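You operate a simulated robot arm through the tools that you are given. There is no shell and no other tool. Be economical: measure what you need, move in short steps, check, and stop when the job is done.

You are at the controls of a simulated two-armed robot. One attempt, no reset.

JOB
Hold the dust pan on the top of the steel bench steady with one hand, lift the stone brush out of it with the other and set it down on the top of the steel bench.
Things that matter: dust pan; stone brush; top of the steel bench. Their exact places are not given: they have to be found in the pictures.

The check looks at the end state, three seconds after you hand in, the way a careful person would. Anything else that was tipped, shoved, dropped, spilled or broken makes it a failure.

ROBOT AND FRAMES
Two 7-joint arms with three-finger grippers on one trunk, on a base that drives. Base frame: it is fixed to the floor where the robot stands at the start and does not move with it; the origin is under the middle of the robot, x ahead of it, y to its left, z up; the surface under the hand at the start is at about z = 86. Units: cm, rad, N and s.
The left shoulder is at the start at [3, 12.4, 108.3], the right one opposite. With the tool pointing down near the work surface each hand reaches from about 10 to 78 cm from the robot's upright axis, wherever it stands, measured 20 degrees to its own side. Places, roughly: top of the steel bench [70, 40, 90]. Payload 2.2 kg a hand.
The tool frame of a hand sits at the grasp point between the pads (the TCP): z along the fingers, y along the line on which they close. The tips reach 2.8 cm beyond it. Largest opening 10.2 cm; the body of the gripper starts 7.1 cm behind the TCP.
Orientation is that of the tool frame in the base frame, as a unit quaternion [w, x, y, z]. With the fingers straight down and closing along the base's y, the tool's x points along the base's -x, its y along +y and its z along -z.

CONTROLS
- The arms move only by the tool step_arm. It takes "left_targets", "right_targets" or both (then of equal length, played together; a hand with none holds still); each is a list of rows, each a list of 3 entries, a list of its own where there are three numbers: the shift along the base's x, y, z in cm, then the turn, a rotation vector about the base's x, y, z in rad, then the closure, from 0 (fully open) to 1 (shut). In form: [[[dx, dy, dz], [wx, wy, wz], fingers], ...]. A call has 1 to 20 rows; each row shifts and turns the commanded pose from where the row before left it. Each row takes 0.2 s and may step no farther than 5 cm and 0.15 rad from the row before; otherwise, or with a gripper value out of range, the whole call is refused. A pose out of reach is approached as far as the arm can. The call stops where the force on the tool passes 40 N (or 10 N more than at its start, if that is more) or the arm is blocked; 0.2 s more then pass. The fingers move at their own pace and stop on an object; they squeeze with about 40 N. The grip force told is the motor's: it shows also when the fingers shut on nothing. Time passes only in rows, and 0.2 s behind the last, so rows that do not move let the fingers close. It gives the time, the measured TCP pose, the force on the tool (base axes), the opening and the grip force at its end, in the units of the frame above (readings bear some noise), with the torque about the TCP (base axes, N m) and any sound that the robot's microphone picked up.
- Cameras (640 x 400 px; columns grow to the right, rows downward): "scene" is now at [3.45, 2.52, 179.1]; the picture's right is [0.36, -0.93, 0.00], its down [-0.76, -0.29, -0.57] and it looks along [0.54, 0.21, -0.82] (base axes); focal length 250 px, centre (320, 200). "left" rides on the left gripper at [7.2, 3.8, -8.6] in its tool frame; the picture's right is [-0.46, 0.89, 0.00], its down [-0.60, -0.32, -0.73] and it looks along [-0.65, -0.34, 0.68] (tool axes); focal length 256 px, centre (320, 200). "right" rides on the right gripper at [6.9, 4.4, -8.6] in its tool frame; the picture's right is [-0.53, 0.85, 0.00], its down [-0.58, -0.36, -0.73] and it looks along [-0.62, -0.39, 0.68] (tool axes); focal length 256 px, centre (320, 200).
- grab_frame(camera): a new picture of that camera. The clock stands still meanwhile.
- lift_body(by): slides the trunk up (or, below 0, down) by that many cm; the arms and the scene camera ride with it, the base frame stays. It gives what a move gives, with no picture.
- base_move(legs): drives the robot by 1 to 6 legs, each [ahead, left, turn to the left] in cm, cm and rad, along the robot's own axes; the way and the turn of a leg run together, so that a leg with both is an arc; at most 150 cm and 3.142 rad a leg. The arms and the cameras ride along, it lands a little off, and it stops where it bumps. It gives what a move gives.
- pan_tilt(pan, tilt): turns the head with the scene camera to pan (to the left, within 2.496 rad either way) and tilt (down, from -0.506 to 1.204), counted from straight ahead of the robot. It gives what a move gives.
- measure_at(camera, pixels): for up to 12 pixels [column, row] of the newest picture of that camera ("zoom" is the newest enlarged one), the place [x, y, z] in the base frame of the surface seen there, good to about 0.2 cm. The clock stands still meanwhile.
- close_up(camera, box): a new picture of the part [left, top, right, bottom] of that camera's present view, enlarged. The clock stands still meanwhile.
- job_done(): hands the job in; it is judged then, once.

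Keep the steps short. Do not move on a guess: measure, check each grasp and each placing, and mend mistakes. In all there are 80 turns and 78 pictures (those below and enlarged ones count). Leave the grippers open and the arms clear of the work at the hand-in unless told otherwise, and finish with a single line.

The tools are called by a JSON object that holds its "method" and its "body". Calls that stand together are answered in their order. step_arm: Moves the arms, as the interface text tells. Its arguments: {"type":"object","properties":{"left_targets":{"type":"array"},"right_targets":{"type":"array"}},"required":[]} The other tools are called the same way: lift_body (by) slides the trunk up or down; base_move (legs) drives the base; pan_tilt (pan, tilt) turns the head that bears the scene camera; grab_frame (camera) takes a picture; measure_at (camera, pixels) gives the place of the surface under pixels of a picture; close_up (camera, box) takes an enlarged picture of a part of a camera's view; job_done () hands the job in.

At the start:

```text
time: 0.0
left_ee_pos: [55.67, 31.64, 117.49]
left_orientation: [0.0, 0.0, 1.0, 0.001]
left_contact_force: [0.2, 0.3, 0.6]
left_ft_torque: [0.01, 0.01, 0.01]
left_gripper_width: 10.22
left_grasp_force: 0.0
right_ee_pos: [41.07, -8.16, 115.85]
right_orientation: [0.0, 0.0, 1.0, 0.001]
right_contact_force: [0.1, 0.1, 0.4]
right_ft_torque: [0.02, 0.03, 0.02]
right_gripper_width: 10.18
right_grasp_force: 0.0
trunk travel left (down, up): [-32.5, 21.5]
robot x, y, heading: [0.01, -0.16, 0.002]
head pan, tilt: [0.365, 0.958]
```

scene: 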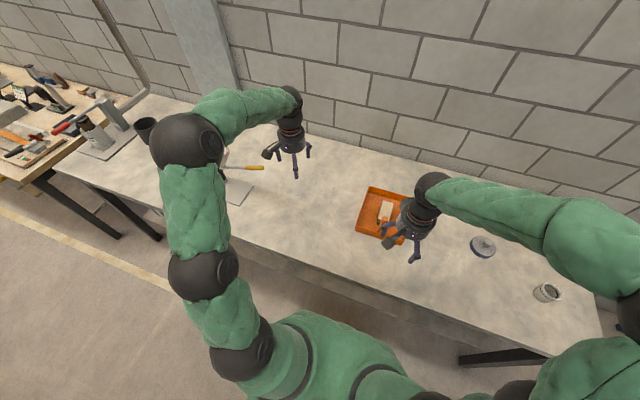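
right: 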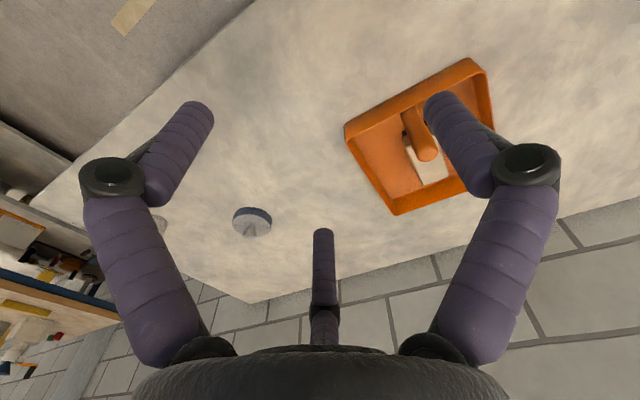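
left: 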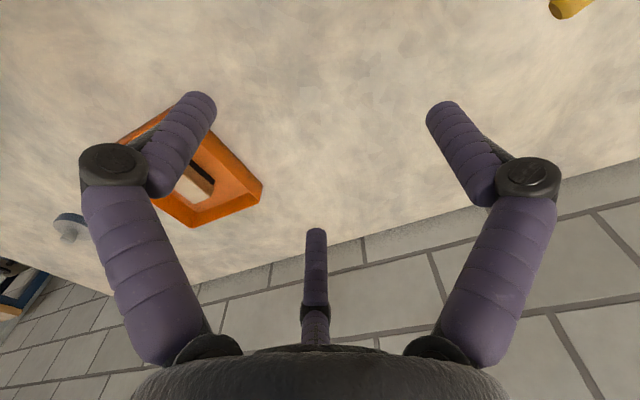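

The orange dust pan is near scene px (385,215) with the brush in it. I'll enlarge that part of the scene view and the right hand's view.

{"method": "close_up", "body": {"camera": "scene", "box": [320, 160, 480, 260]}}

{"method": "close_up", "body": {"camera": "right", "box": [320, 40, 520, 225]}}

```text
4.00 times, centred on (400, 210) of scene
```

zoom: 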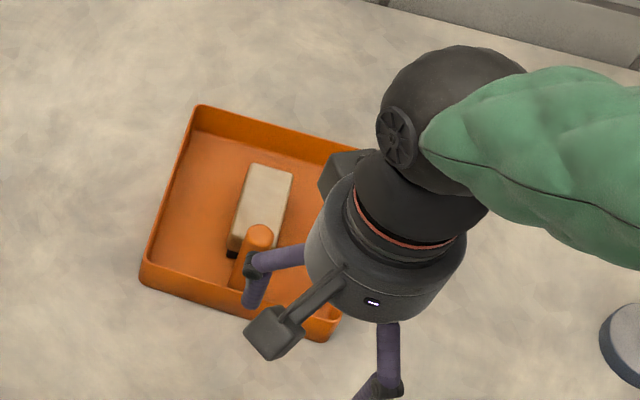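

```text
2.16 times, centred on (420, 132) of right
```

zoom: 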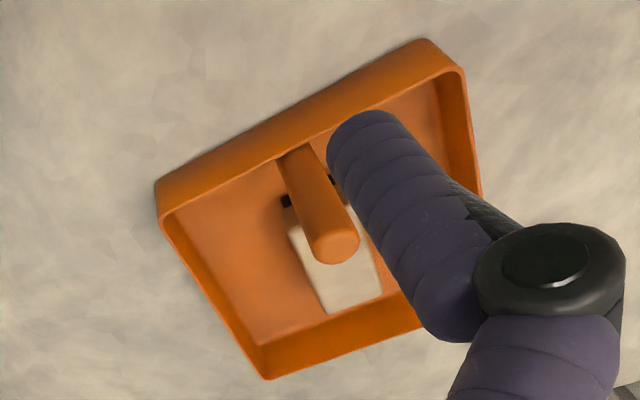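

The right hand covers part of the pan, so I'll move it to the right and up, then look again.

{"method": "step_arm", "body": {"right_targets": [[[-2, -4, 1], [0, 0, 0], 0], [[-2, -4, 1], [0, 0, 0], 0], [[-2, -4, 1], [0, 0, 0], 0], [[-2, -4, 1], [0, 0, 0], 0], [[0, 0, 0], [0, 0, 0], 0]]}}

{"method": "close_up", "body": {"camera": "scene", "box": [320, 160, 480, 260]}}

{"method": "grab_frame", "body": {"camera": "scene"}}

```text
time: 1.2
left_ee_pos: [55.86, 31.71, 117.53]
left_orientation: [-0.001, 0.0, 1.0, 0.0]
left_contact_force: [0.2, 0.9, 0.3]
left_ft_torque: [-0.01, 0.03, -0.02]
left_gripper_width: 10.21
left_grasp_force: 0.1
right_ee_pos: [33.1, -24.23, 119.6]
right_orientation: [-0.001, 0.0, 1.0, 0.0]
right_contact_force: [0.7, 0.3, 1.1]
right_ft_torque: [0.0, 0.0, -0.04]
right_gripper_width: 10.2
right_grasp_force: 0.0
trunk travel left (down, up): [-32.5, 21.5]
robot x, y, heading: [0.24, -0.18, -0.006]
head pan, tilt: [0.365, 0.958]
```

```text
4.00 times, centred on (400, 210) of scene
```

zoom: 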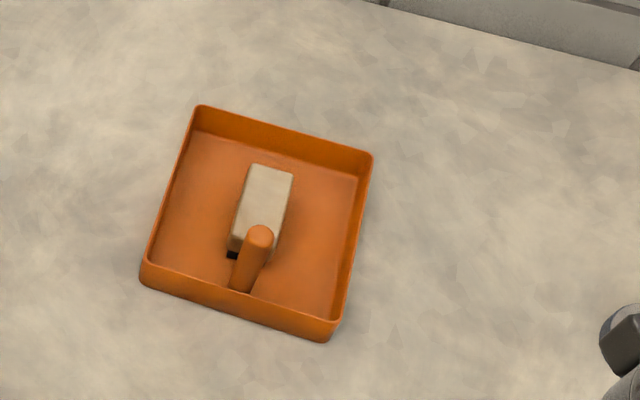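

```text
71 pictures are left
```

scene: 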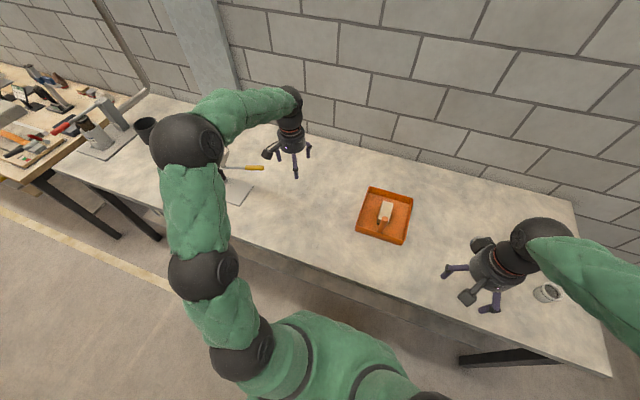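

The pan is now in full view. I'll measure its rim corners, its floor, and the brush handle and block on the zoom picture.

{"method": "measure_at", "body": {"camera": "zoom", "pixels": [[199, 107], [370, 154], [333, 322], [143, 268], [205, 165], [200, 260], [272, 172], [288, 178], [240, 235], [259, 232], [250, 262], [241, 287]]}}

{"method": "measure_at", "body": {"camera": "scene", "pixels": [[340, 240], [420, 250], [330, 180], [440, 190], [380, 265], [180, 195], [230, 200], [255, 168], [350, 250], [480, 150]]}}

{"method": "grab_frame", "body": {"camera": "right"}}

```text
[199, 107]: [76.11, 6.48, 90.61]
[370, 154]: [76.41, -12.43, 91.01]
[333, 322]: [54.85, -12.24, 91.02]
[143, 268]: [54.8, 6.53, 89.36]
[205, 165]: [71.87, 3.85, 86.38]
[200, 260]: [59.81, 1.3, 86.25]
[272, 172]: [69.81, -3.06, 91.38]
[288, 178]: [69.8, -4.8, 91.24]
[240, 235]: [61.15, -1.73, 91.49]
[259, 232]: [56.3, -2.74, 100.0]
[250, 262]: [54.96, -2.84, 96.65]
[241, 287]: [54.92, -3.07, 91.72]
```

```text
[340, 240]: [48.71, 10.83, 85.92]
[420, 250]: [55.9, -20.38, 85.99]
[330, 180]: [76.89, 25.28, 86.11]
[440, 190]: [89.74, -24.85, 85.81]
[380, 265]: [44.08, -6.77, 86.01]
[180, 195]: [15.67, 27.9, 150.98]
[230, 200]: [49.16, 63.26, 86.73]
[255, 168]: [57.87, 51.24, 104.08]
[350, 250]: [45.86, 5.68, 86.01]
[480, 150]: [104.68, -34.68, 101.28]
```

```text
70 pictures are left
```

right: 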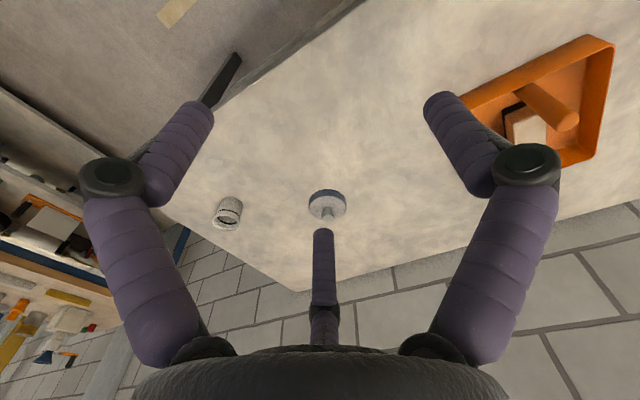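

The block at about x 60–70 is stone coloured with a black underside. An orange post stands up to z = 100 near the front edge. I need to know whether that post belongs to the pan or the brush, so I'll enlarge the side views.

{"method": "close_up", "body": {"camera": "right", "box": [440, 20, 640, 180]}}

{"method": "close_up", "body": {"camera": "scene", "box": [365, 192, 405, 242]}}

```text
2.50 times, centred on (540, 100) of right
```

zoom: 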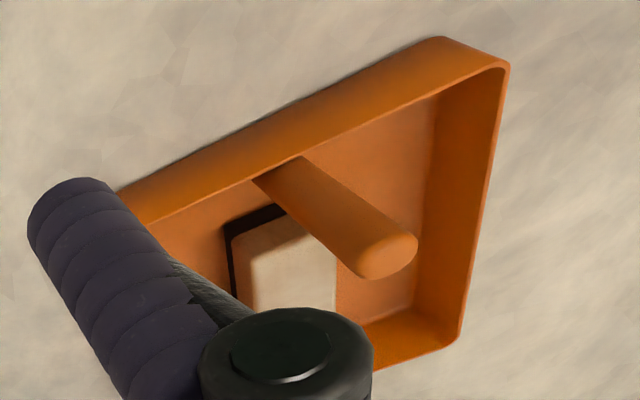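

```text
8.00 times, centred on (385, 217) of scene
```

zoom: 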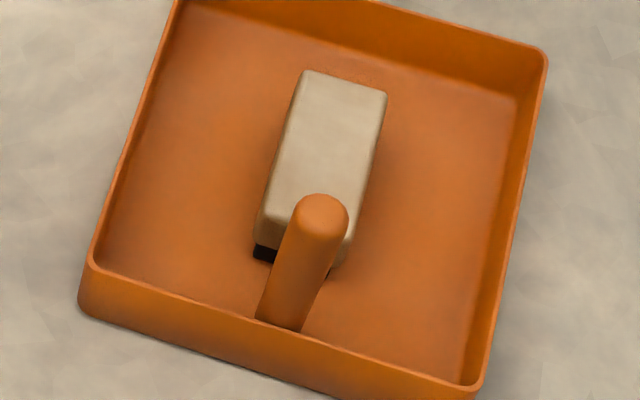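

The post stands at the pan's front wall and isn't joined to the block, so it's the pan's handle. The brush is the block. I'll measure both more closely.

{"method": "measure_at", "body": {"camera": "zoom", "pixels": [[308, 74], [382, 94], [262, 222], [345, 170], [290, 150], [262, 252], [322, 200], [300, 205], [343, 212], [318, 225], [300, 260], [270, 315]]}}

```text
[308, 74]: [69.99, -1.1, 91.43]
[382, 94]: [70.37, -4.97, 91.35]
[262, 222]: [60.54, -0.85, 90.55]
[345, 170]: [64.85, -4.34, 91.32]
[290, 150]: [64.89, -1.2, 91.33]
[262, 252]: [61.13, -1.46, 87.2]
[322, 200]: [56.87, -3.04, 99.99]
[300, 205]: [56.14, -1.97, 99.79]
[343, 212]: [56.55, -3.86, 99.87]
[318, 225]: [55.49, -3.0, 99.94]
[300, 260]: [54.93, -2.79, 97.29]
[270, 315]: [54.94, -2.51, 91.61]
```

The handle is centred at about (56.2, −3.0), is about 2.4 cm across, and its top is at z = 100. The block spans x 60.7–70.3, y −5.0 to −0.9, with its top at 91.4. The hands seem to show three fingers, so I'll measure where those really are.

{"method": "measure_at", "body": {"camera": "right", "pixels": [[195, 112], [155, 185], [110, 175], [445, 105], [480, 170], [525, 165], [322, 235], [322, 300], [140, 280], [500, 280], [320, 370]]}}

{"method": "close_up", "body": {"camera": "scene", "box": [420, 210, 580, 320]}}

```text
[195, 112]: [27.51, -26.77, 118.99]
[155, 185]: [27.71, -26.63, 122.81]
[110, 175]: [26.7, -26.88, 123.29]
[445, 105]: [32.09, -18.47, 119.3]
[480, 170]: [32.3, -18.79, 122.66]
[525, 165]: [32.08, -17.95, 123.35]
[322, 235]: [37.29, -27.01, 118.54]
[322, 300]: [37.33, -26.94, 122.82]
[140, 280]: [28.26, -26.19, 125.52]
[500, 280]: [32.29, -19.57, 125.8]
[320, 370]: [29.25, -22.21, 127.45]
```

```text
3.64 times, centred on (500, 265) of scene
```

zoom: 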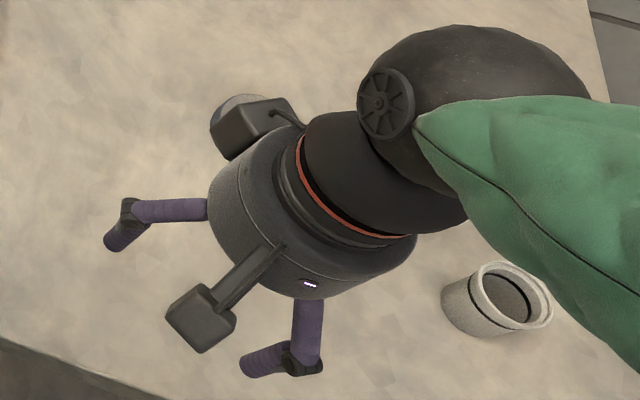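

The hand really has three fingers: one on +y and two on −y, at about ±5 in x. I'll half-close and then fully close the right hand in the air to see how they move.

{"method": "step_arm", "body": {"right_targets": [[[0, 0, 0], [0, 0, 0], 0.6], [[0, 0, 0], [0, 0, 0], 0.6], [[0, 0, 0], [0, 0, 0], 0.6]]}}

{"method": "grab_frame", "body": {"camera": "right"}}

{"method": "measure_at", "body": {"camera": "right", "pixels": [[320, 370]]}}

```text
time: 2.0
left_ee_pos: [55.67, 31.7, 117.39]
left_orientation: [0.0, 0.001, 1.0, 0.0]
left_contact_force: [-0.3, -0.1, 0.0]
left_ft_torque: [-0.01, 0.01, 0.0]
left_gripper_width: 10.18
left_grasp_force: 0.0
right_ee_pos: [33.02, -24.31, 119.68]
right_orientation: [0.0, 0.0, 1.0, 0.0]
right_contact_force: [0.4, 0.6, 0.1]
right_ft_torque: [-0.01, 0.0, 0.01]
right_gripper_width: 4.06
right_grasp_force: 0.0
trunk travel left (down, up): [-32.5, 21.5]
robot x, y, heading: [0.07, 0.09, 0.003]
head pan, tilt: [0.365, 0.958]
```

```text
66 pictures are left
```

right: 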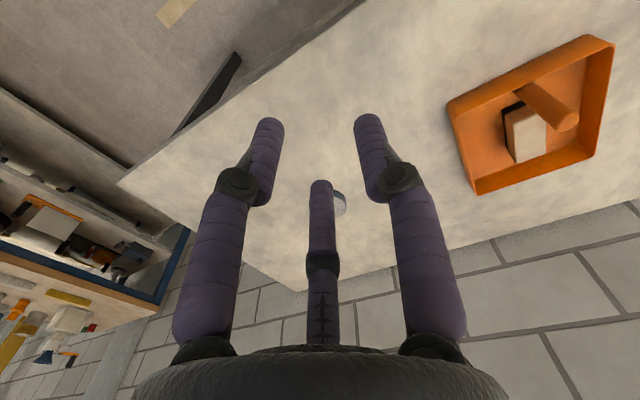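

```text
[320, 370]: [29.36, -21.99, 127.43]
```

The fingers close toward the axis. I'll measure where they are at the reported 4.06 cm opening.

{"method": "measure_at", "body": {"camera": "right", "pixels": [[265, 135], [258, 165], [368, 130], [378, 165], [321, 190], [322, 230], [272, 125], [362, 120], [321, 183]]}}

{"method": "close_up", "body": {"camera": "scene", "box": [420, 210, 580, 320]}}

```text
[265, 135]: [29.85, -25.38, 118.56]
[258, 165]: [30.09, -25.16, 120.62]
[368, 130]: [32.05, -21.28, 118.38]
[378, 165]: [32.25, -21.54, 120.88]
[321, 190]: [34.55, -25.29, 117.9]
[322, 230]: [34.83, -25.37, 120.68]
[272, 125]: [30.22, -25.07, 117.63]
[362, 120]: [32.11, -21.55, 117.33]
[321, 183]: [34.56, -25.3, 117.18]
```

```text
3.64 times, centred on (500, 265) of scene
```

zoom: 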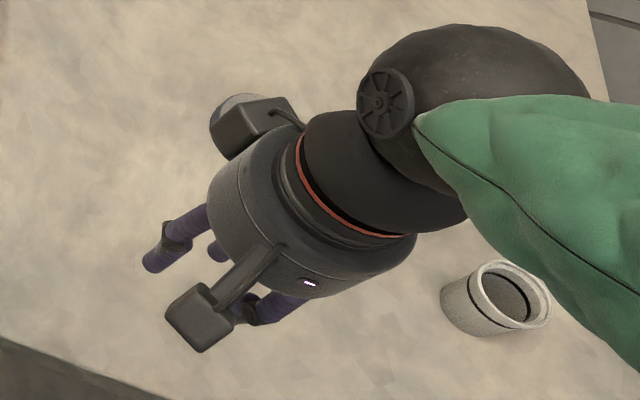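

There are three centripetal fingers, with an inner radius of half the reported opening. There are also two boxes on the hand, the camera and another at scene px (482,244). I'll measure those and the palm, to keep the two hands from colliding.

{"method": "measure_at", "body": {"camera": "zoom", "pixels": [[240, 125], [270, 108], [290, 110], [200, 305], [190, 330], [225, 180], [330, 290], [260, 250], [380, 255], [320, 140], [290, 170]]}}

{"method": "close_up", "body": {"camera": "left", "box": [0, 80, 320, 280]}}

```text
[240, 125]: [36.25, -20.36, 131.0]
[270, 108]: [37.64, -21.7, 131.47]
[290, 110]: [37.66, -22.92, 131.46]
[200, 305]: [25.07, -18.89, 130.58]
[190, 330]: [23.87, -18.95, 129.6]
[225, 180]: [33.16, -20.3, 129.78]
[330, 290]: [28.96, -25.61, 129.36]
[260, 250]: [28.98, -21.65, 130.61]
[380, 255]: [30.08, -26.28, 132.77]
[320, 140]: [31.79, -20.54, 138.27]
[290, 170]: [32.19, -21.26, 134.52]
```

```text
2.00 times, centred on (160, 180) of left
```

zoom: 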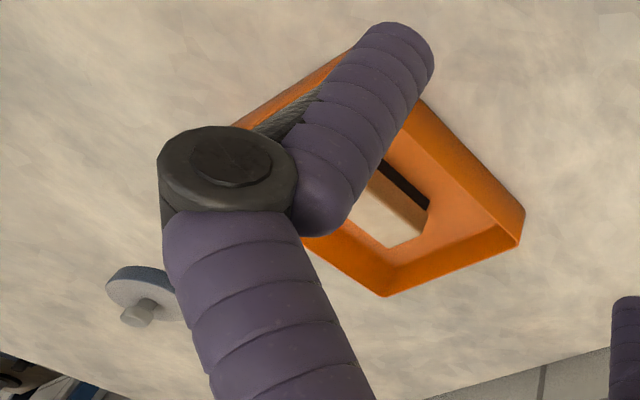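

The palm radius is about 4.2 cm. The plan has two parts:
- **Right hand:** leans about 0.5 rad back toward the robot's right-front and grips the pan's handle.
- **Left hand:** takes the brush from above, yawed −60° so its camera points to +y.

First I'll turn the right hand and bring it to a hover before the handle.

{"method": "step_arm", "body": {"right_targets": [[[2.37, 2.38, -1.5], [0, 0, 0.125], 0], [[2.37, 2.38, -1.5], [0, 0, 0.125], 0], [[2.37, 2.38, -1.5], [0, 0, 0.125], 0], [[2.37, 2.38, -1.5], [0, 0, 0.125], 0], [[2.37, 2.38, -1.5], [0.06, -0.11, 0], 0], [[2.37, 2.38, -1.5], [0.06, -0.11, 0], 0], [[2.37, 2.38, -1.5], [0.06, -0.11, 0], 0], [[2.37, 2.38, -1.5], [0.06, -0.11, 0], 0], [[0, 0, 0], [0, 0, 0], 0]]}}

{"method": "grab_frame", "body": {"camera": "scene"}}

{"method": "grab_frame", "body": {"camera": "right"}}

```text
time: 4.0
left_ee_pos: [55.67, 31.63, 117.43]
left_orientation: [0.0, 0.001, 1.0, 0.001]
left_contact_force: [-0.2, -0.3, 0.1]
left_ft_torque: [-0.01, -0.02, 0.02]
left_gripper_width: 10.21
left_grasp_force: 0.2
right_ee_pos: [51.95, -5.15, 107.75]
right_orientation: [0.24, -0.239, 0.939, 0.061]
right_contact_force: [-0.9, -0.1, -0.4]
right_ft_torque: [0.02, 0.01, 0.01]
right_gripper_width: 10.2
right_grasp_force: 0.1
trunk travel left (down, up): [-32.5, 21.5]
robot x, y, heading: [-0.15, 0.17, -0.001]
head pan, tilt: [0.365, 0.958]
```

```text
63 pictures are left
```

scene: 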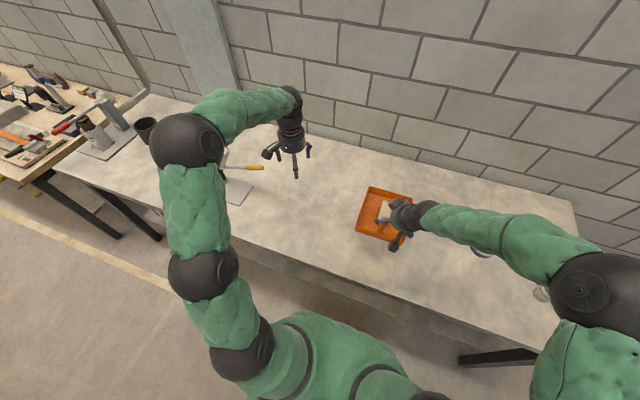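

```text
62 pictures are left
```

right: 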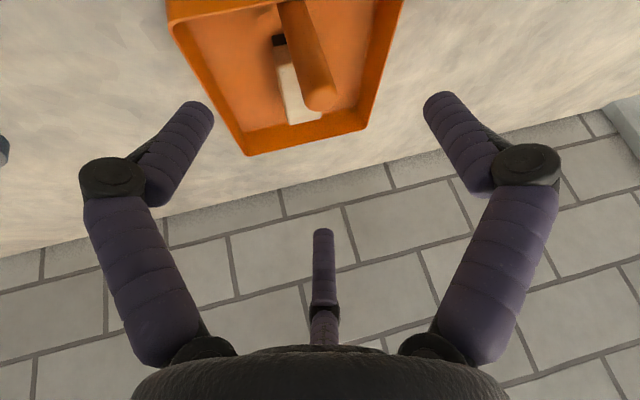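

The orientation is as planned. Now I'll go straight in so the handle comes between the fingers, aiming for TCP (56.2, −3.0, 97).

{"method": "step_arm", "body": {"right_targets": [[[0.85, 0.44, -2.15], [0, 0, 0], 0], [[0.85, 0.44, -2.15], [0, 0, 0], 0], [[0.85, 0.44, -2.15], [0, 0, 0], 0], [[0.85, 0.44, -2.15], [0, 0, 0], 0], [[0.85, 0.44, -2.15], [0, 0, 0], 0], [[0, 0, 0], [0, 0, 0], 0]]}}

{"method": "close_up", "body": {"camera": "scene", "box": [320, 160, 480, 260]}}

{"method": "grab_frame", "body": {"camera": "right"}}

```text
time: 5.4
left_ee_pos: [55.71, 31.65, 117.44]
left_orientation: [0.0, 0.0, 1.0, 0.0]
left_contact_force: [0.3, 0.0, -1.1]
left_ft_torque: [0.04, 0.01, 0.01]
left_gripper_width: 10.18
left_grasp_force: 0.1
right_ee_pos: [56.25, -3.02, 96.9]
right_orientation: [0.241, -0.239, 0.939, 0.062]
right_contact_force: [-0.3, -0.2, 1.1]
right_ft_torque: [0.01, -0.02, 0.01]
right_gripper_width: 10.23
right_grasp_force: 0.0
trunk travel left (down, up): [-32.5, 21.5]
robot x, y, heading: [0.1, 0.01, -0.001]
head pan, tilt: [0.365, 0.958]
```

```text
4.00 times, centred on (400, 210) of scene
```

zoom: 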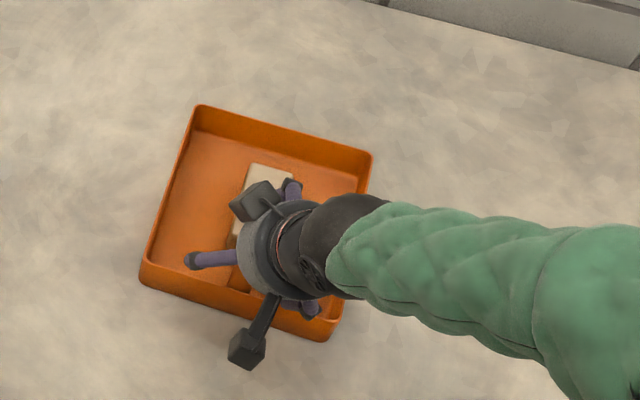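

```text
60 pictures are left
```

right: 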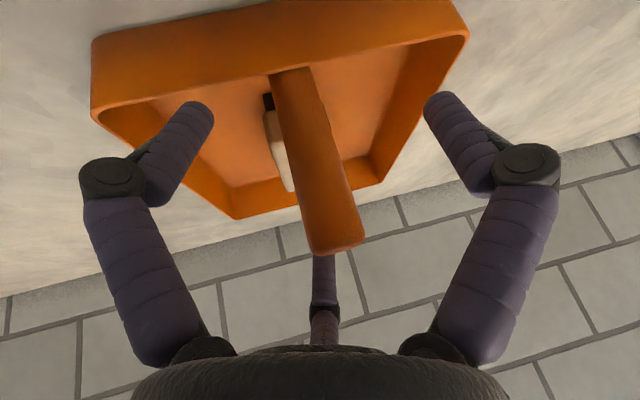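

The handle is well centred between the fingers. I'll close in stages and watch the forces so the pan isn't tipped.

{"method": "step_arm", "body": {"right_targets": [[[0, 0, 0], [0, 0, 0], 0.6], [[0, 0, 0], [0, 0, 0], 0.68], [[0, 0, 0], [0, 0, 0], 0.72], [[0, 0, 0], [0, 0, 0], 0.75]]}}

{"method": "grab_frame", "body": {"camera": "right"}}

```text
time: 6.4
left_ee_pos: [55.6, 31.65, 117.52]
left_orientation: [0.001, 0.0, 1.0, -0.001]
left_contact_force: [0.0, -0.3, 0.3]
left_ft_torque: [0.02, -0.01, 0.04]
left_gripper_width: 10.21
left_grasp_force: 0.1
right_ee_pos: [56.29, -3.0, 97.02]
right_orientation: [0.241, -0.239, 0.939, 0.062]
right_contact_force: [0.1, -0.3, 5.3]
right_ft_torque: [0.04, 0.37, 0.08]
right_gripper_width: 3.32
right_grasp_force: 39.5
trunk travel left (down, up): [-32.5, 21.5]
robot x, y, heading: [0.02, 0.01, -0.0]
head pan, tilt: [0.365, 0.958]
```

```text
59 pictures are left
```

right: 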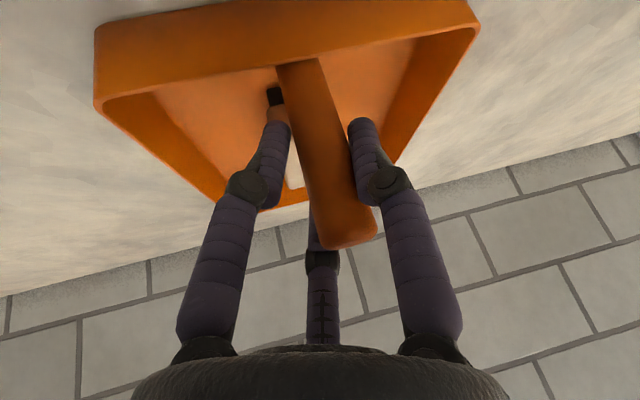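

It's gripped at 3.3 cm, but the view of the pan changed slightly, so I'll check whether it moved or tilted.

{"method": "close_up", "body": {"camera": "scene", "box": [320, 160, 480, 260]}}

{"method": "measure_at", "body": {"camera": "zoom", "pixels": [[199, 107], [370, 154], [333, 322], [143, 268], [205, 165], [200, 240], [262, 172], [340, 185]]}}

```text
4.00 times, centred on (400, 210) of scene
```

zoom: 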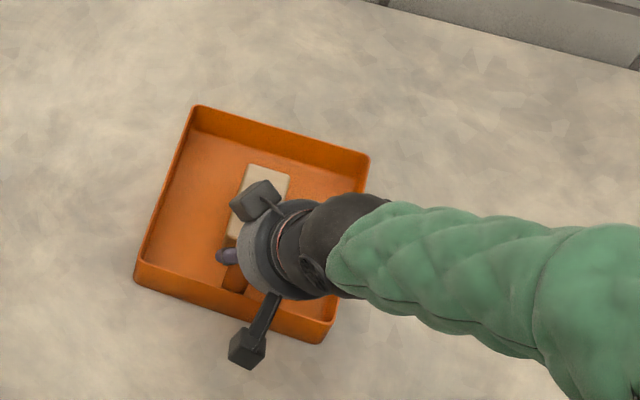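

```text
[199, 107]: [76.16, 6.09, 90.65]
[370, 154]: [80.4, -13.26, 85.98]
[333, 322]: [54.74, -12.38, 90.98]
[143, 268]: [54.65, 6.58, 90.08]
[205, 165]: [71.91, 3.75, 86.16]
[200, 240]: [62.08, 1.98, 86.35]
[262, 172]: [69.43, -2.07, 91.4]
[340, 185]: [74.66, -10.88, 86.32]
```

The pan slid about 0.5 cm to the left and lies flat and held. Next I'll measure the block again, and the parts of the right hand near it.

{"method": "measure_at", "body": {"camera": "zoom", "pixels": [[249, 166], [288, 175], [285, 182], [240, 180], [227, 232], [240, 200], [258, 185], [275, 190], [245, 210], [225, 257], [290, 205], [330, 205]]}}

{"method": "close_up", "body": {"camera": "left", "box": [0, 80, 320, 280]}}

```text
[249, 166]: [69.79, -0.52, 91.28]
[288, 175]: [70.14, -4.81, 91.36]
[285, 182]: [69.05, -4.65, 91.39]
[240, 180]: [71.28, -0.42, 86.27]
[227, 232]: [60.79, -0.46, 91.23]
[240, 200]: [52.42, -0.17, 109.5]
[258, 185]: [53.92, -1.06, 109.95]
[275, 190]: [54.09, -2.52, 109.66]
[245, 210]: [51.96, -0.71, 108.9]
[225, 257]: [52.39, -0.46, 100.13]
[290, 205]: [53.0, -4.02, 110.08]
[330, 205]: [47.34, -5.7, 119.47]
```

```text
2.00 times, centred on (160, 180) of left
```

zoom: 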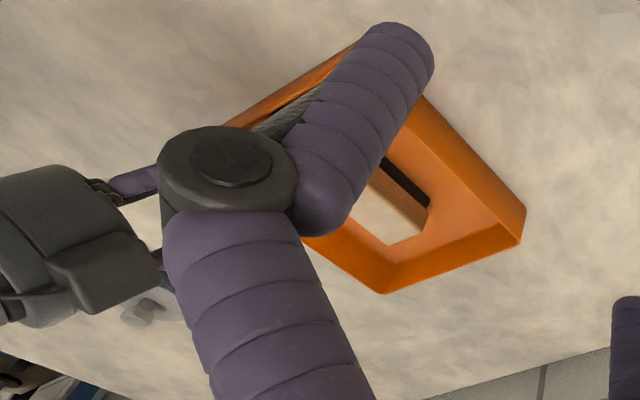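

The block now spans y −4.8 to −0.5, with its centre at about (65.5, −2.65), and the right hand stays below x = 55. I'll bring the left hand to a hover over it, yawed −60°, which puts one finger on the −y side and two on +y.

{"method": "step_arm", "body": {"left_targets": [[[1.36, -4.17, -1.18], [0, 0, -0.131], 0], [[1.36, -4.17, -1.18], [0, 0, -0.131], 0], [[1.36, -4.17, -1.18], [0, 0, -0.131], 0], [[1.36, -4.17, -1.18], [0, 0, -0.131], 0], [[1.36, -4.17, -1.18], [0, 0, -0.131], 0], [[1.36, -4.17, -1.18], [0, 0, -0.131], 0], [[1.36, -4.17, -1.18], [0, 0, -0.131], 0], [[1.36, -4.17, -1.18], [0, 0, -0.131], 0], [[0, 0, 0], [0, 0, 0], 0]]}}

{"method": "grab_frame", "body": {"camera": "scene"}}

{"method": "grab_frame", "body": {"camera": "left"}}

```text
time: 8.4
left_ee_pos: [66.59, -1.67, 108.08]
left_orientation: [0.0, 0.501, 0.865, 0.0]
left_contact_force: [0.0, -0.3, -0.1]
left_ft_torque: [-0.02, -0.04, 0.03]
left_gripper_width: 10.2
left_grasp_force: 0.0
right_ee_pos: [56.26, -3.05, 96.92]
right_orientation: [0.241, -0.239, 0.939, 0.061]
right_contact_force: [0.5, 1.6, 8.8]
right_ft_torque: [-0.06, 0.24, -0.08]
right_gripper_width: 3.4
right_grasp_force: 40.0
trunk travel left (down, up): [-32.5, 21.5]
robot x, y, heading: [-0.2, -0.21, 0.0]
head pan, tilt: [0.365, 0.958]
```

```text
56 pictures are left
```

scene: 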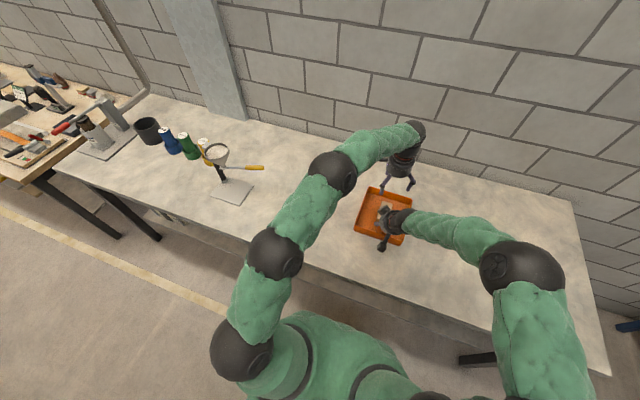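

```text
55 pictures are left
```

left: 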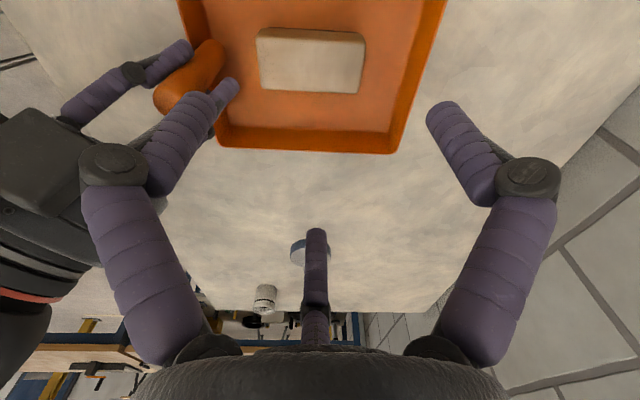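

The left hand is over the block and its camera sees the whole top at px (257–365, 28–95). I'll measure the block's edges from here.

{"method": "measure_at", "body": {"camera": "left", "pixels": [[262, 35], [362, 38], [357, 90], [265, 85], [310, 60], [300, 120], [205, 50], [165, 95], [180, 48], [228, 85], [160, 70]]}}

```text
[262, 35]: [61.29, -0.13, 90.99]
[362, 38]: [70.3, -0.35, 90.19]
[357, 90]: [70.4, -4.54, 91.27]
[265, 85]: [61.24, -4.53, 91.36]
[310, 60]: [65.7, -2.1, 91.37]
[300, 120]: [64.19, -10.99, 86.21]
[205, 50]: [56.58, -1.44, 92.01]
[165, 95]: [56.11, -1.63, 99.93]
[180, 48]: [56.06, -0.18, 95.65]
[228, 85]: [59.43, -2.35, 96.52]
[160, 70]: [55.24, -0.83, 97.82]
```

The block centre is at about (65.8, −2.4) and its width is about 4.4. The fingers will clear it and the holding hand. I'll descend partway to z ≈ 98 and check.

{"method": "step_arm", "body": {"left_targets": [[[0, 0.05, -2.5], [0, 0, 0], 0], [[0, 0.05, -2.5], [0, 0, 0], 0], [[0, 0.05, -2.5], [0, 0, 0], 0], [[0, 0, -2.5], [0, 0, 0], 0], [[0, 0, 0], [0, 0, 0], 0]]}}

{"method": "grab_frame", "body": {"camera": "left"}}

{"method": "close_up", "body": {"camera": "scene", "box": [320, 130, 480, 260]}}

```text
time: 9.6
left_ee_pos: [66.58, -1.56, 98.31]
left_orientation: [0.0, 0.501, 0.865, 0.0]
left_contact_force: [0.1, -1.1, 0.4]
left_ft_torque: [-0.01, -0.01, 0.0]
left_gripper_width: 10.16
left_grasp_force: 0.2
right_ee_pos: [56.21, -3.03, 96.96]
right_orientation: [0.24, -0.239, 0.939, 0.061]
right_contact_force: [0.7, -0.1, 11.0]
right_ft_torque: [-0.01, 0.28, 0.03]
right_gripper_width: 3.39
right_grasp_force: 39.8
trunk travel left (down, up): [-32.5, 21.5]
robot x, y, heading: [0.07, -0.04, -0.003]
head pan, tilt: [0.365, 0.958]
```

```text
54 pictures are left
```

left: 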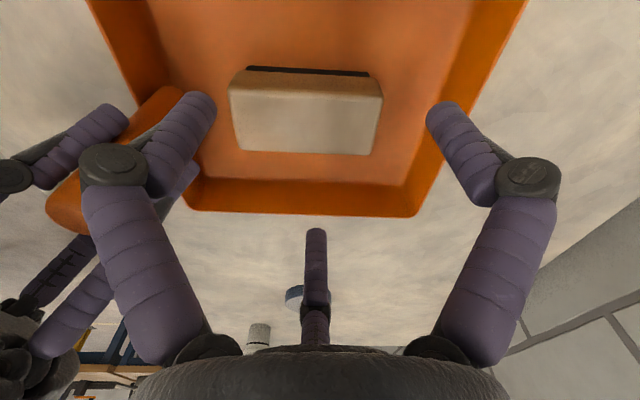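

```text
3.08 times, centred on (400, 195) of scene
```

zoom: 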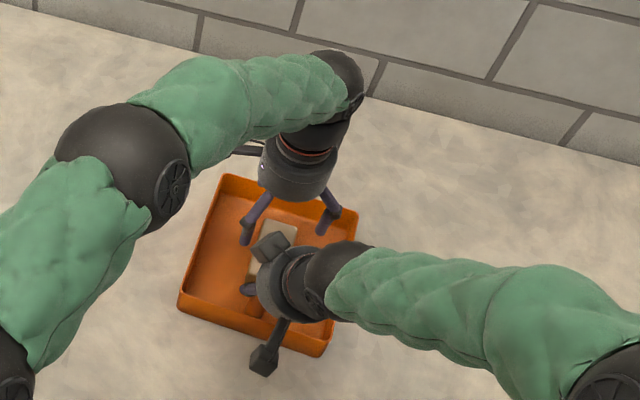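

Everything is clear and the block is centred between the fingers. I'll go down to z ≈ 90.

{"method": "step_arm", "body": {"left_targets": [[[0, 0, -2.1], [0, 0, 0], 0], [[0, 0, -2.1], [0, 0, 0], 0], [[0, 0, -2.1], [0, 0, 0], 0], [[0, 0, -1.8], [0, 0, 0], 0], [[0, 0, 0], [0, 0, 0], 0]]}}

{"method": "grab_frame", "body": {"camera": "left"}}

```text
time: 10.8
left_ee_pos: [66.54, -1.7, 89.9]
left_orientation: [0.0, 0.5, 0.866, 0.001]
left_contact_force: [-0.2, -0.7, -0.4]
left_ft_torque: [0.0, 0.0, 0.03]
left_gripper_width: 10.22
left_grasp_force: 0.0
right_ee_pos: [56.18, -3.08, 96.94]
right_orientation: [0.241, -0.239, 0.939, 0.061]
right_contact_force: [0.7, -1.7, 11.4]
right_ft_torque: [-0.11, 0.3, 0.03]
right_gripper_width: 3.37
right_grasp_force: 40.1
trunk travel left (down, up): [-32.5, 21.5]
robot x, y, heading: [-0.25, -0.17, 0.001]
head pan, tilt: [0.365, 0.958]
```

```text
52 pictures are left
```

left: 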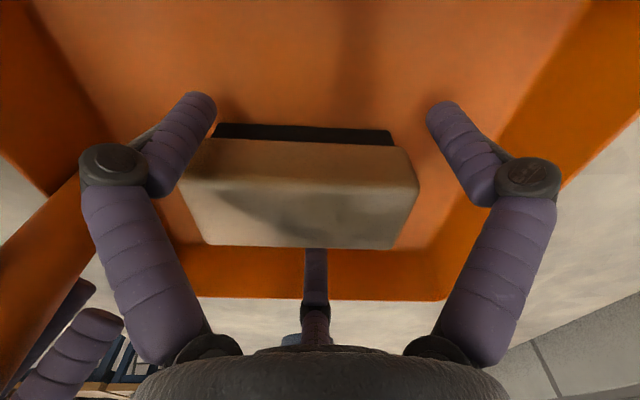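

The block sits between the fingers. I'll close the left hand gradually.

{"method": "step_arm", "body": {"left_targets": [[[0, 0, 0], [0, 0, 0], 0.3], [[0, 0, 0], [0, 0, 0], 0.4], [[0, 0, 0], [0, 0, 0], 0.5], [[0, 0, 0], [0, 0, 0], 0.6], [[0, 0, 0], [0, 0, 0], 0.7], [[0, 0, 0], [0, 0, 0], 0.7]]}}

{"method": "grab_frame", "body": {"camera": "left"}}

```text
time: 12.2
left_ee_pos: [66.59, -1.54, 90.02]
left_orientation: [0.0, 0.501, 0.866, 0.0]
left_contact_force: [-1.1, -0.4, 2.4]
left_ft_torque: [-0.12, 0.02, 0.01]
left_gripper_width: 6.69
left_grasp_force: 39.7
right_ee_pos: [56.2, -3.03, 96.92]
right_orientation: [0.241, -0.239, 0.939, 0.061]
right_contact_force: [2.6, -1.0, 9.8]
right_ft_torque: [-0.16, 0.23, 0.01]
right_gripper_width: 3.4
right_grasp_force: 39.7
trunk travel left (down, up): [-32.5, 21.5]
robot x, y, heading: [-0.09, 0.24, 0.003]
head pan, tilt: [0.365, 0.958]
```

```text
51 pictures are left
```

left: 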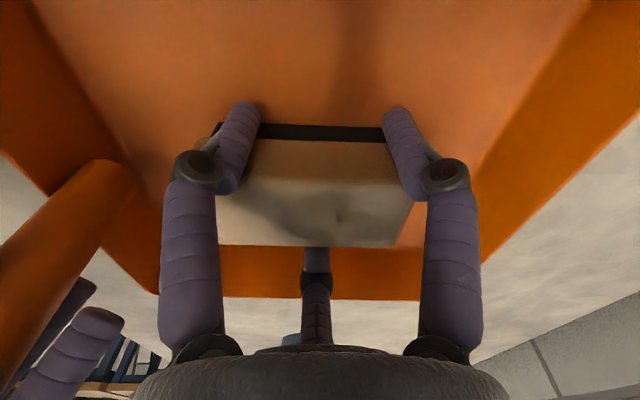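

The block is gripped on its long sides at a 6.7 opening and full force. I'll lift it a little and check that it comes up level.

{"method": "step_arm", "body": {"left_targets": [[[0, 0, 1], [0, 0, 0], 0.75], [[0, 0, 1.5], [0, 0, 0], 0.75], [[0, 0, 2], [0, 0, 0], 0.75], [[0, 0, 0], [0, 0, 0], 0.75]]}}

{"method": "grab_frame", "body": {"camera": "left"}}

{"method": "grab_frame", "body": {"camera": "right"}}

```text
time: 13.2
left_ee_pos: [66.5, -1.6, 94.43]
left_orientation: [0.0, 0.5, 0.866, 0.0]
left_contact_force: [-0.5, 0.0, -0.4]
left_ft_torque: [0.03, -0.02, -0.02]
left_gripper_width: 6.65
left_grasp_force: 39.5
right_ee_pos: [56.14, -3.13, 96.89]
right_orientation: [0.24, -0.238, 0.939, 0.061]
right_contact_force: [0.5, -1.6, 11.3]
right_ft_torque: [-0.11, 0.27, 0.03]
right_gripper_width: 3.38
right_grasp_force: 39.9
trunk travel left (down, up): [-32.5, 21.5]
robot x, y, heading: [0.11, -0.14, 0.0]
head pan, tilt: [0.365, 0.958]
```

```text
50 pictures are left
```

left: 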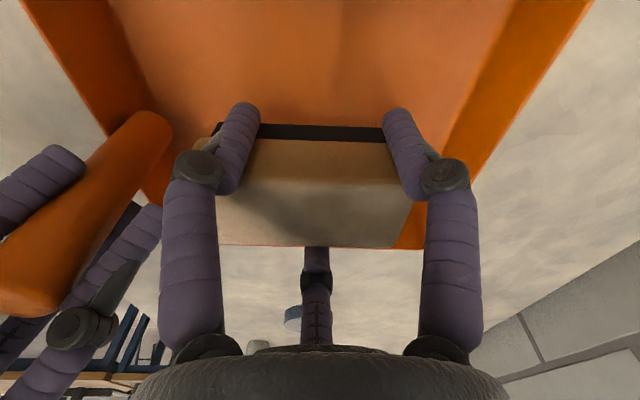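

```text
49 pictures are left
```

right: 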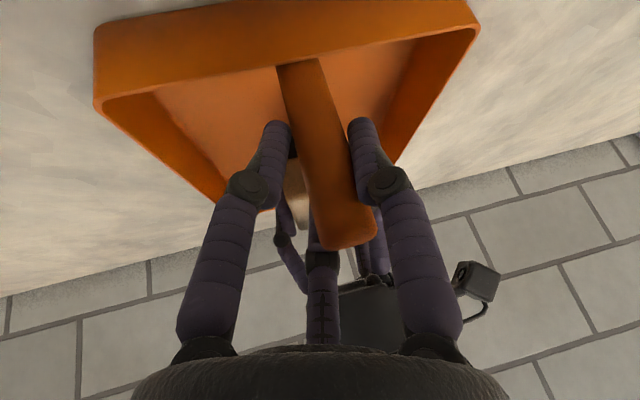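

The brush is in the hand and the pan hasn't moved. I'll lift clear of the rim and handle, then carry it left over the empty bench near (66, 25).

{"method": "step_arm", "body": {"left_targets": [[[0, 0, 3], [0, 0, 0], 0.75], [[0, 0, 3.5], [0, 0, 0], 0.75], [[0, 0, 3], [0, 0, 0], 0.75], [[0, 2, 0], [0, 0, 0], 0.75], [[0, 4, 0], [0, 0, 0], 0.75], [[0, 4.2, 0], [0, 0, 0], 0.75], [[0, 4.2, 0], [0, 0, 0], 0.75], [[0, 4.2, 0], [0, 0, 0], 0.75], [[0, 4, 0], [0, 0, 0], 0.75], [[0, 3, 0], [0, 0, 0], 0.75], [[0, 1, 0], [0, 0, 0], 0.75], [[0, 0, 0], [0, 0, 0], 0.75]]}}

{"method": "grab_frame", "body": {"camera": "left"}}

{"method": "grab_frame", "body": {"camera": "scene"}}

```text
time: 15.8
left_ee_pos: [66.53, 25.05, 104.01]
left_orientation: [0.0, 0.501, 0.866, -0.001]
left_contact_force: [0.5, -0.1, -1.0]
left_ft_torque: [0.01, -0.01, 0.0]
left_gripper_width: 6.63
left_grasp_force: 40.0
right_ee_pos: [56.2, -3.04, 96.92]
right_orientation: [0.24, -0.239, 0.939, 0.061]
right_contact_force: [-1.5, -1.0, 11.0]
right_ft_torque: [-0.19, 0.35, 0.03]
right_gripper_width: 3.39
right_grasp_force: 40.1
trunk travel left (down, up): [-32.5, 21.5]
robot x, y, heading: [0.22, -0.07, -0.002]
head pan, tilt: [0.365, 0.958]
```

```text
48 pictures are left
```

left: 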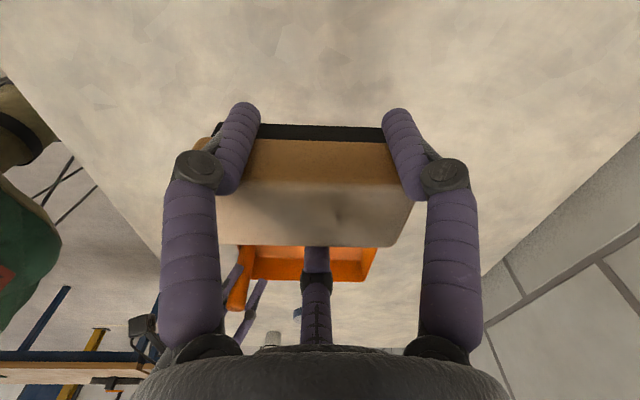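

```text
47 pictures are left
```

scene: 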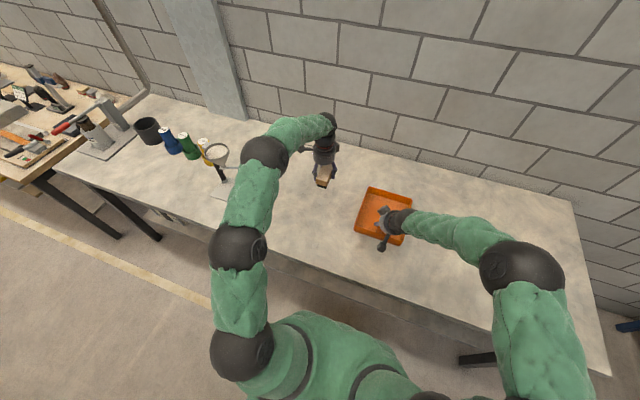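

The brush is held level over empty bench, whose surface is at z 86.0. It rested on the pan floor, at 86.25, with the TCP at 90.0. I'll go down to about 90.5, then feel for contact.

{"method": "step_arm", "body": {"left_targets": [[[0, 0, -3.5], [0, 0, 0], 0.75], [[0, 0, -3.5], [0, 0, 0], 0.75], [[0, 0, -3.5], [0, 0, 0], 0.75], [[0, 0, -2], [0, 0, 0], 0.75], [[0, 0, -1], [0, 0, 0], 0.75], [[0, 0, 0], [0, 0, 0], 0.75], [[0, 0, -0.3], [0, 0, 0], 0.75], [[0, 0, -0.3], [0, 0, 0], 0.75], [[0, 0, 0], [0, 0, 0], 0.75]]}}

{"method": "grab_frame", "body": {"camera": "left"}}

```text
time: 17.8
left_ee_pos: [66.64, 25.1, 89.92]
left_orientation: [0.001, 0.5, 0.866, 0.0]
left_contact_force: [0.3, -1.0, -1.9]
left_ft_torque: [0.02, -0.04, 0.01]
left_gripper_width: 6.66
left_grasp_force: 39.8
right_ee_pos: [56.2, -2.97, 96.99]
right_orientation: [0.24, -0.239, 0.939, 0.061]
right_contact_force: [-2.3, -1.4, 8.0]
right_ft_torque: [-0.27, 0.24, 0.03]
right_gripper_width: 3.41
right_grasp_force: 40.0
trunk travel left (down, up): [-32.5, 21.5]
robot x, y, heading: [0.02, 0.15, 0.003]
head pan, tilt: [0.365, 0.958]
```

```text
46 pictures are left
```

left: 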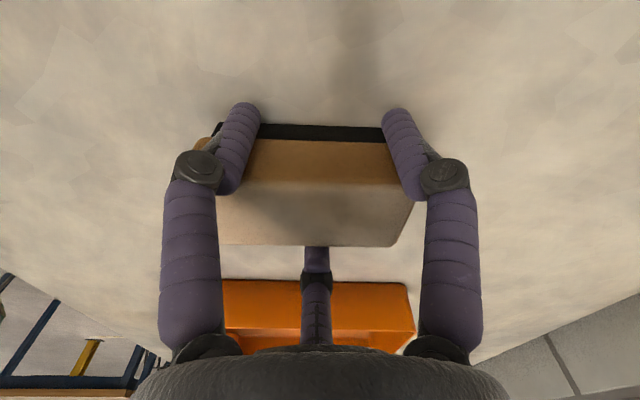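

No contact yet, so I'll lower a little more in small steps.

{"method": "step_arm", "body": {"left_targets": [[[0, 0, -0.15], [0, 0, 0], 0.75], [[0, 0, -0.1], [0, 0, 0], 0.75], [[0, 0, 0], [0, 0, 0], 0.75]]}}

```text
time: 18.6
left_ee_pos: [66.51, 25.17, 89.62]
left_orientation: [0.001, 0.5, 0.866, 0.0]
left_contact_force: [-1.4, -0.1, -0.9]
left_ft_torque: [0.03, -0.02, -0.01]
left_gripper_width: 6.65
left_grasp_force: 40.5
right_ee_pos: [56.19, -3.03, 96.91]
right_orientation: [0.241, -0.239, 0.939, 0.061]
right_contact_force: [-1.9, -0.8, 7.7]
right_ft_torque: [-0.24, 0.27, 0.04]
right_gripper_width: 3.4
right_grasp_force: 39.9
trunk travel left (down, up): [-32.5, 21.5]
robot x, y, heading: [-0.1, 0.26, 0.003]
head pan, tilt: [0.365, 0.958]
```

Still no contact force. I'll make two more small steps.

{"method": "step_arm", "body": {"left_targets": [[[0, 0, -0.1], [0, 0, 0], 0.75], [[0, 0, -0.1], [0, 0, 0], 0.75], [[0, 0, 0], [0, 0, 0], 0.75]]}}

{"method": "close_up", "body": {"camera": "left", "box": [180, 90, 440, 260]}}

{"method": "measure_at", "body": {"camera": "zoom", "pixels": [[320, 95], [320, 110], [320, 70], [320, 300]]}}

```text
time: 19.4
left_ee_pos: [66.48, 25.06, 89.67]
left_orientation: [0.0, 0.5, 0.866, 0.0]
left_contact_force: [-3.0, -0.5, 12.1]
left_ft_torque: [-0.42, 0.78, -0.05]
left_gripper_width: 6.65
left_grasp_force: 39.7
right_ee_pos: [56.17, -3.02, 96.84]
right_orientation: [0.24, -0.24, 0.939, 0.062]
right_contact_force: [1.3, 0.2, 1.8]
right_ft_torque: [-0.3, 0.1, 0.1]
right_gripper_width: 3.42
right_grasp_force: 39.8
trunk travel left (down, up): [-32.5, 21.5]
robot x, y, heading: [0.31, 0.17, 0.005]
head pan, tilt: [0.365, 0.958]
```

```text
2.35 times, centred on (310, 175) of left
```

zoom: 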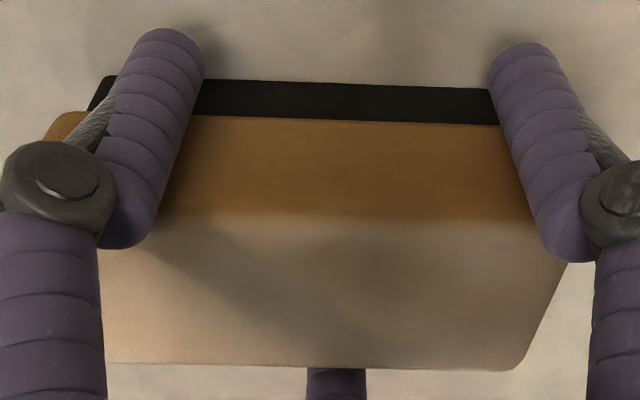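

```text
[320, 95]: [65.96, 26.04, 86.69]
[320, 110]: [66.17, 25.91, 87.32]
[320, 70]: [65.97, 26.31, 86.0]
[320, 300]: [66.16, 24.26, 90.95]
```

The brush is on the bench, with 12 N of upward contact force. I'll open the left hand and rise straight up.

{"method": "step_arm", "body": {"left_targets": [[[0, 0, 0], [0, 0, 0], 0.3], [[0, 0, 0], [0, 0, 0], 0], [[0, 0, 0], [0, 0, 0], 0], [[0, 0, 2], [0, 0, 0], 0], [[0, 0, 4], [0, 0, 0], 0], [[0, 0, 5], [0, 0, 0], 0], [[0, 0, 5], [0, 0, 0], 0], [[0, 0, 0], [0, 0, 0], 0]]}}

{"method": "grab_frame", "body": {"camera": "left"}}

{"method": "grab_frame", "body": {"camera": "right"}}

```text
time: 21.2
left_ee_pos: [66.57, 25.05, 105.36]
left_orientation: [0.001, 0.501, 0.866, 0.0]
left_contact_force: [0.4, 0.3, 0.1]
left_ft_torque: [0.02, -0.01, -0.02]
left_gripper_width: 10.2
left_grasp_force: 0.2
right_ee_pos: [56.25, -3.02, 96.94]
right_orientation: [0.24, -0.24, 0.939, 0.062]
right_contact_force: [-1.6, -0.1, 4.9]
right_ft_torque: [-0.35, 0.26, -0.01]
right_gripper_width: 3.41
right_grasp_force: 40.2
trunk travel left (down, up): [-32.5, 21.5]
robot x, y, heading: [-0.09, -0.24, -0.002]
head pan, tilt: [0.365, 0.958]
```

```text
44 pictures are left
```

left: 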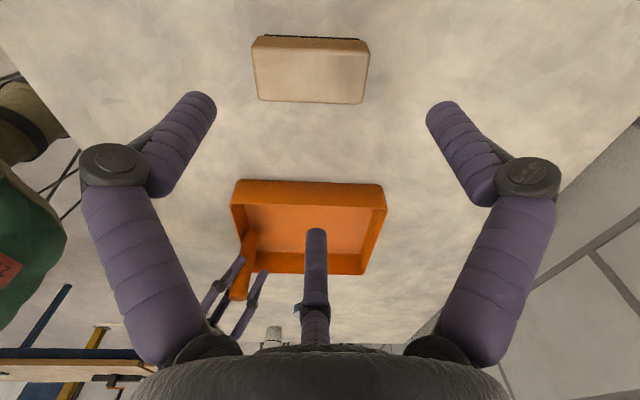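

```text
43 pictures are left
```

right: 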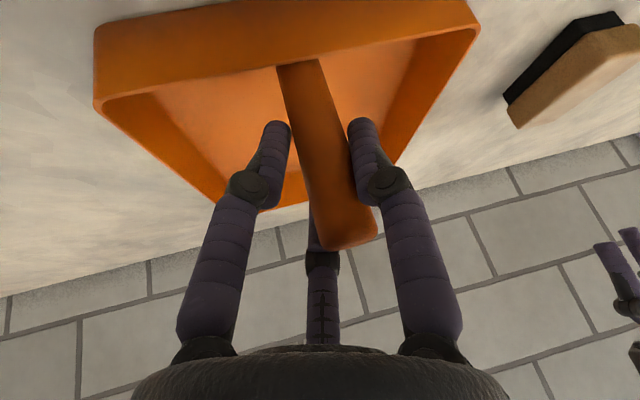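

The brush stands flat on the bench. Now I'll open the right hand gently and back it out along its own axis.

{"method": "step_arm", "body": {"right_targets": [[[0, 0, 0], [0, 0, 0], 0.6], [[0, 0, 0], [0, 0, 0], 0.3], [[0, 0, 0], [0, 0, 0], 0], [[0, 0, 0], [0, 0, 0], 0], [[-0.84, -0.46, 1.76], [0, 0, 0], 0], [[-1.47, -0.8, 3.07], [0, 0, 0], 0], [[-1.89, -1.03, 3.95], [0, 0, 0], 0], [[-1.89, -1.03, 3.95], [0, 0, 0], 0], [[-2, -4, 1], [0, 0, 0], 0], [[-2, -4, 1], [0, 0, 0], 0], [[-2, -4, 1], [0, 0, 0], 0], [[0, 0, 0], [0, 0, 0], 0]]}}

{"method": "grab_frame", "body": {"camera": "scene"}}

{"method": "close_up", "body": {"camera": "scene", "box": [290, 140, 450, 260]}}

{"method": "grab_frame", "body": {"camera": "left"}}

```text
time: 23.8
left_ee_pos: [66.63, 25.09, 105.35]
left_orientation: [-0.001, 0.5, 0.866, 0.0]
left_contact_force: [-0.2, -0.3, 0.5]
left_ft_torque: [-0.01, 0.02, 0.02]
left_gripper_width: 10.17
left_grasp_force: 0.1
right_ee_pos: [44.06, -18.37, 112.65]
right_orientation: [0.24, -0.239, 0.939, 0.061]
right_contact_force: [1.2, -0.4, -0.2]
right_ft_torque: [-0.02, 0.04, 0.01]
right_gripper_width: 10.22
right_grasp_force: 0.1
trunk travel left (down, up): [-32.5, 21.5]
robot x, y, heading: [0.04, -0.0, -0.004]
head pan, tilt: [0.365, 0.958]
```

```text
42 pictures are left
```

scene: 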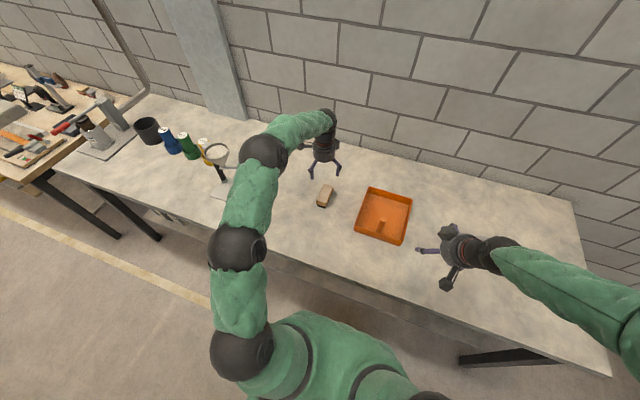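

```text
3.33 times, centred on (370, 200) of scene
```

zoom: 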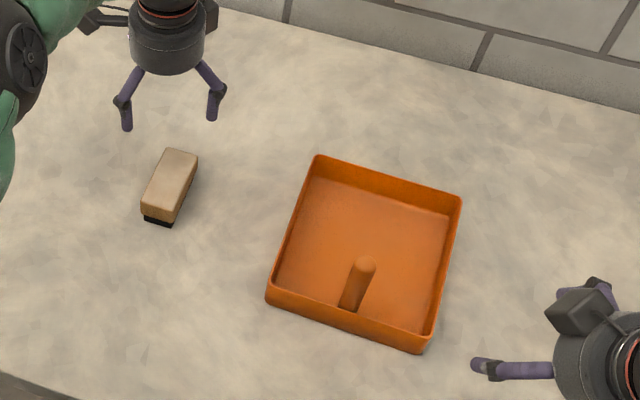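

```text
40 pictures are left
```

left: 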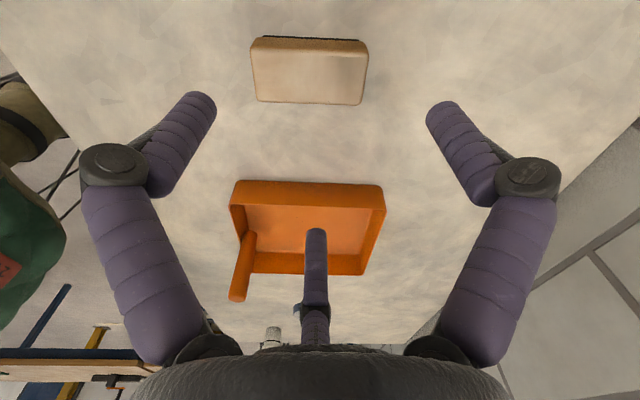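

The empty pan lies flat in its place, the brush stands on the bench, and both hands are open and clear. I'll hand it in.

{"method": "job_done", "body": {}}

```text
The job is handed in.
```

The stone brush is out of the dust pan and standing on the top of the steel bench; the right hand held the pan, which slid about 0.5 cm when gripped but stayed flat.
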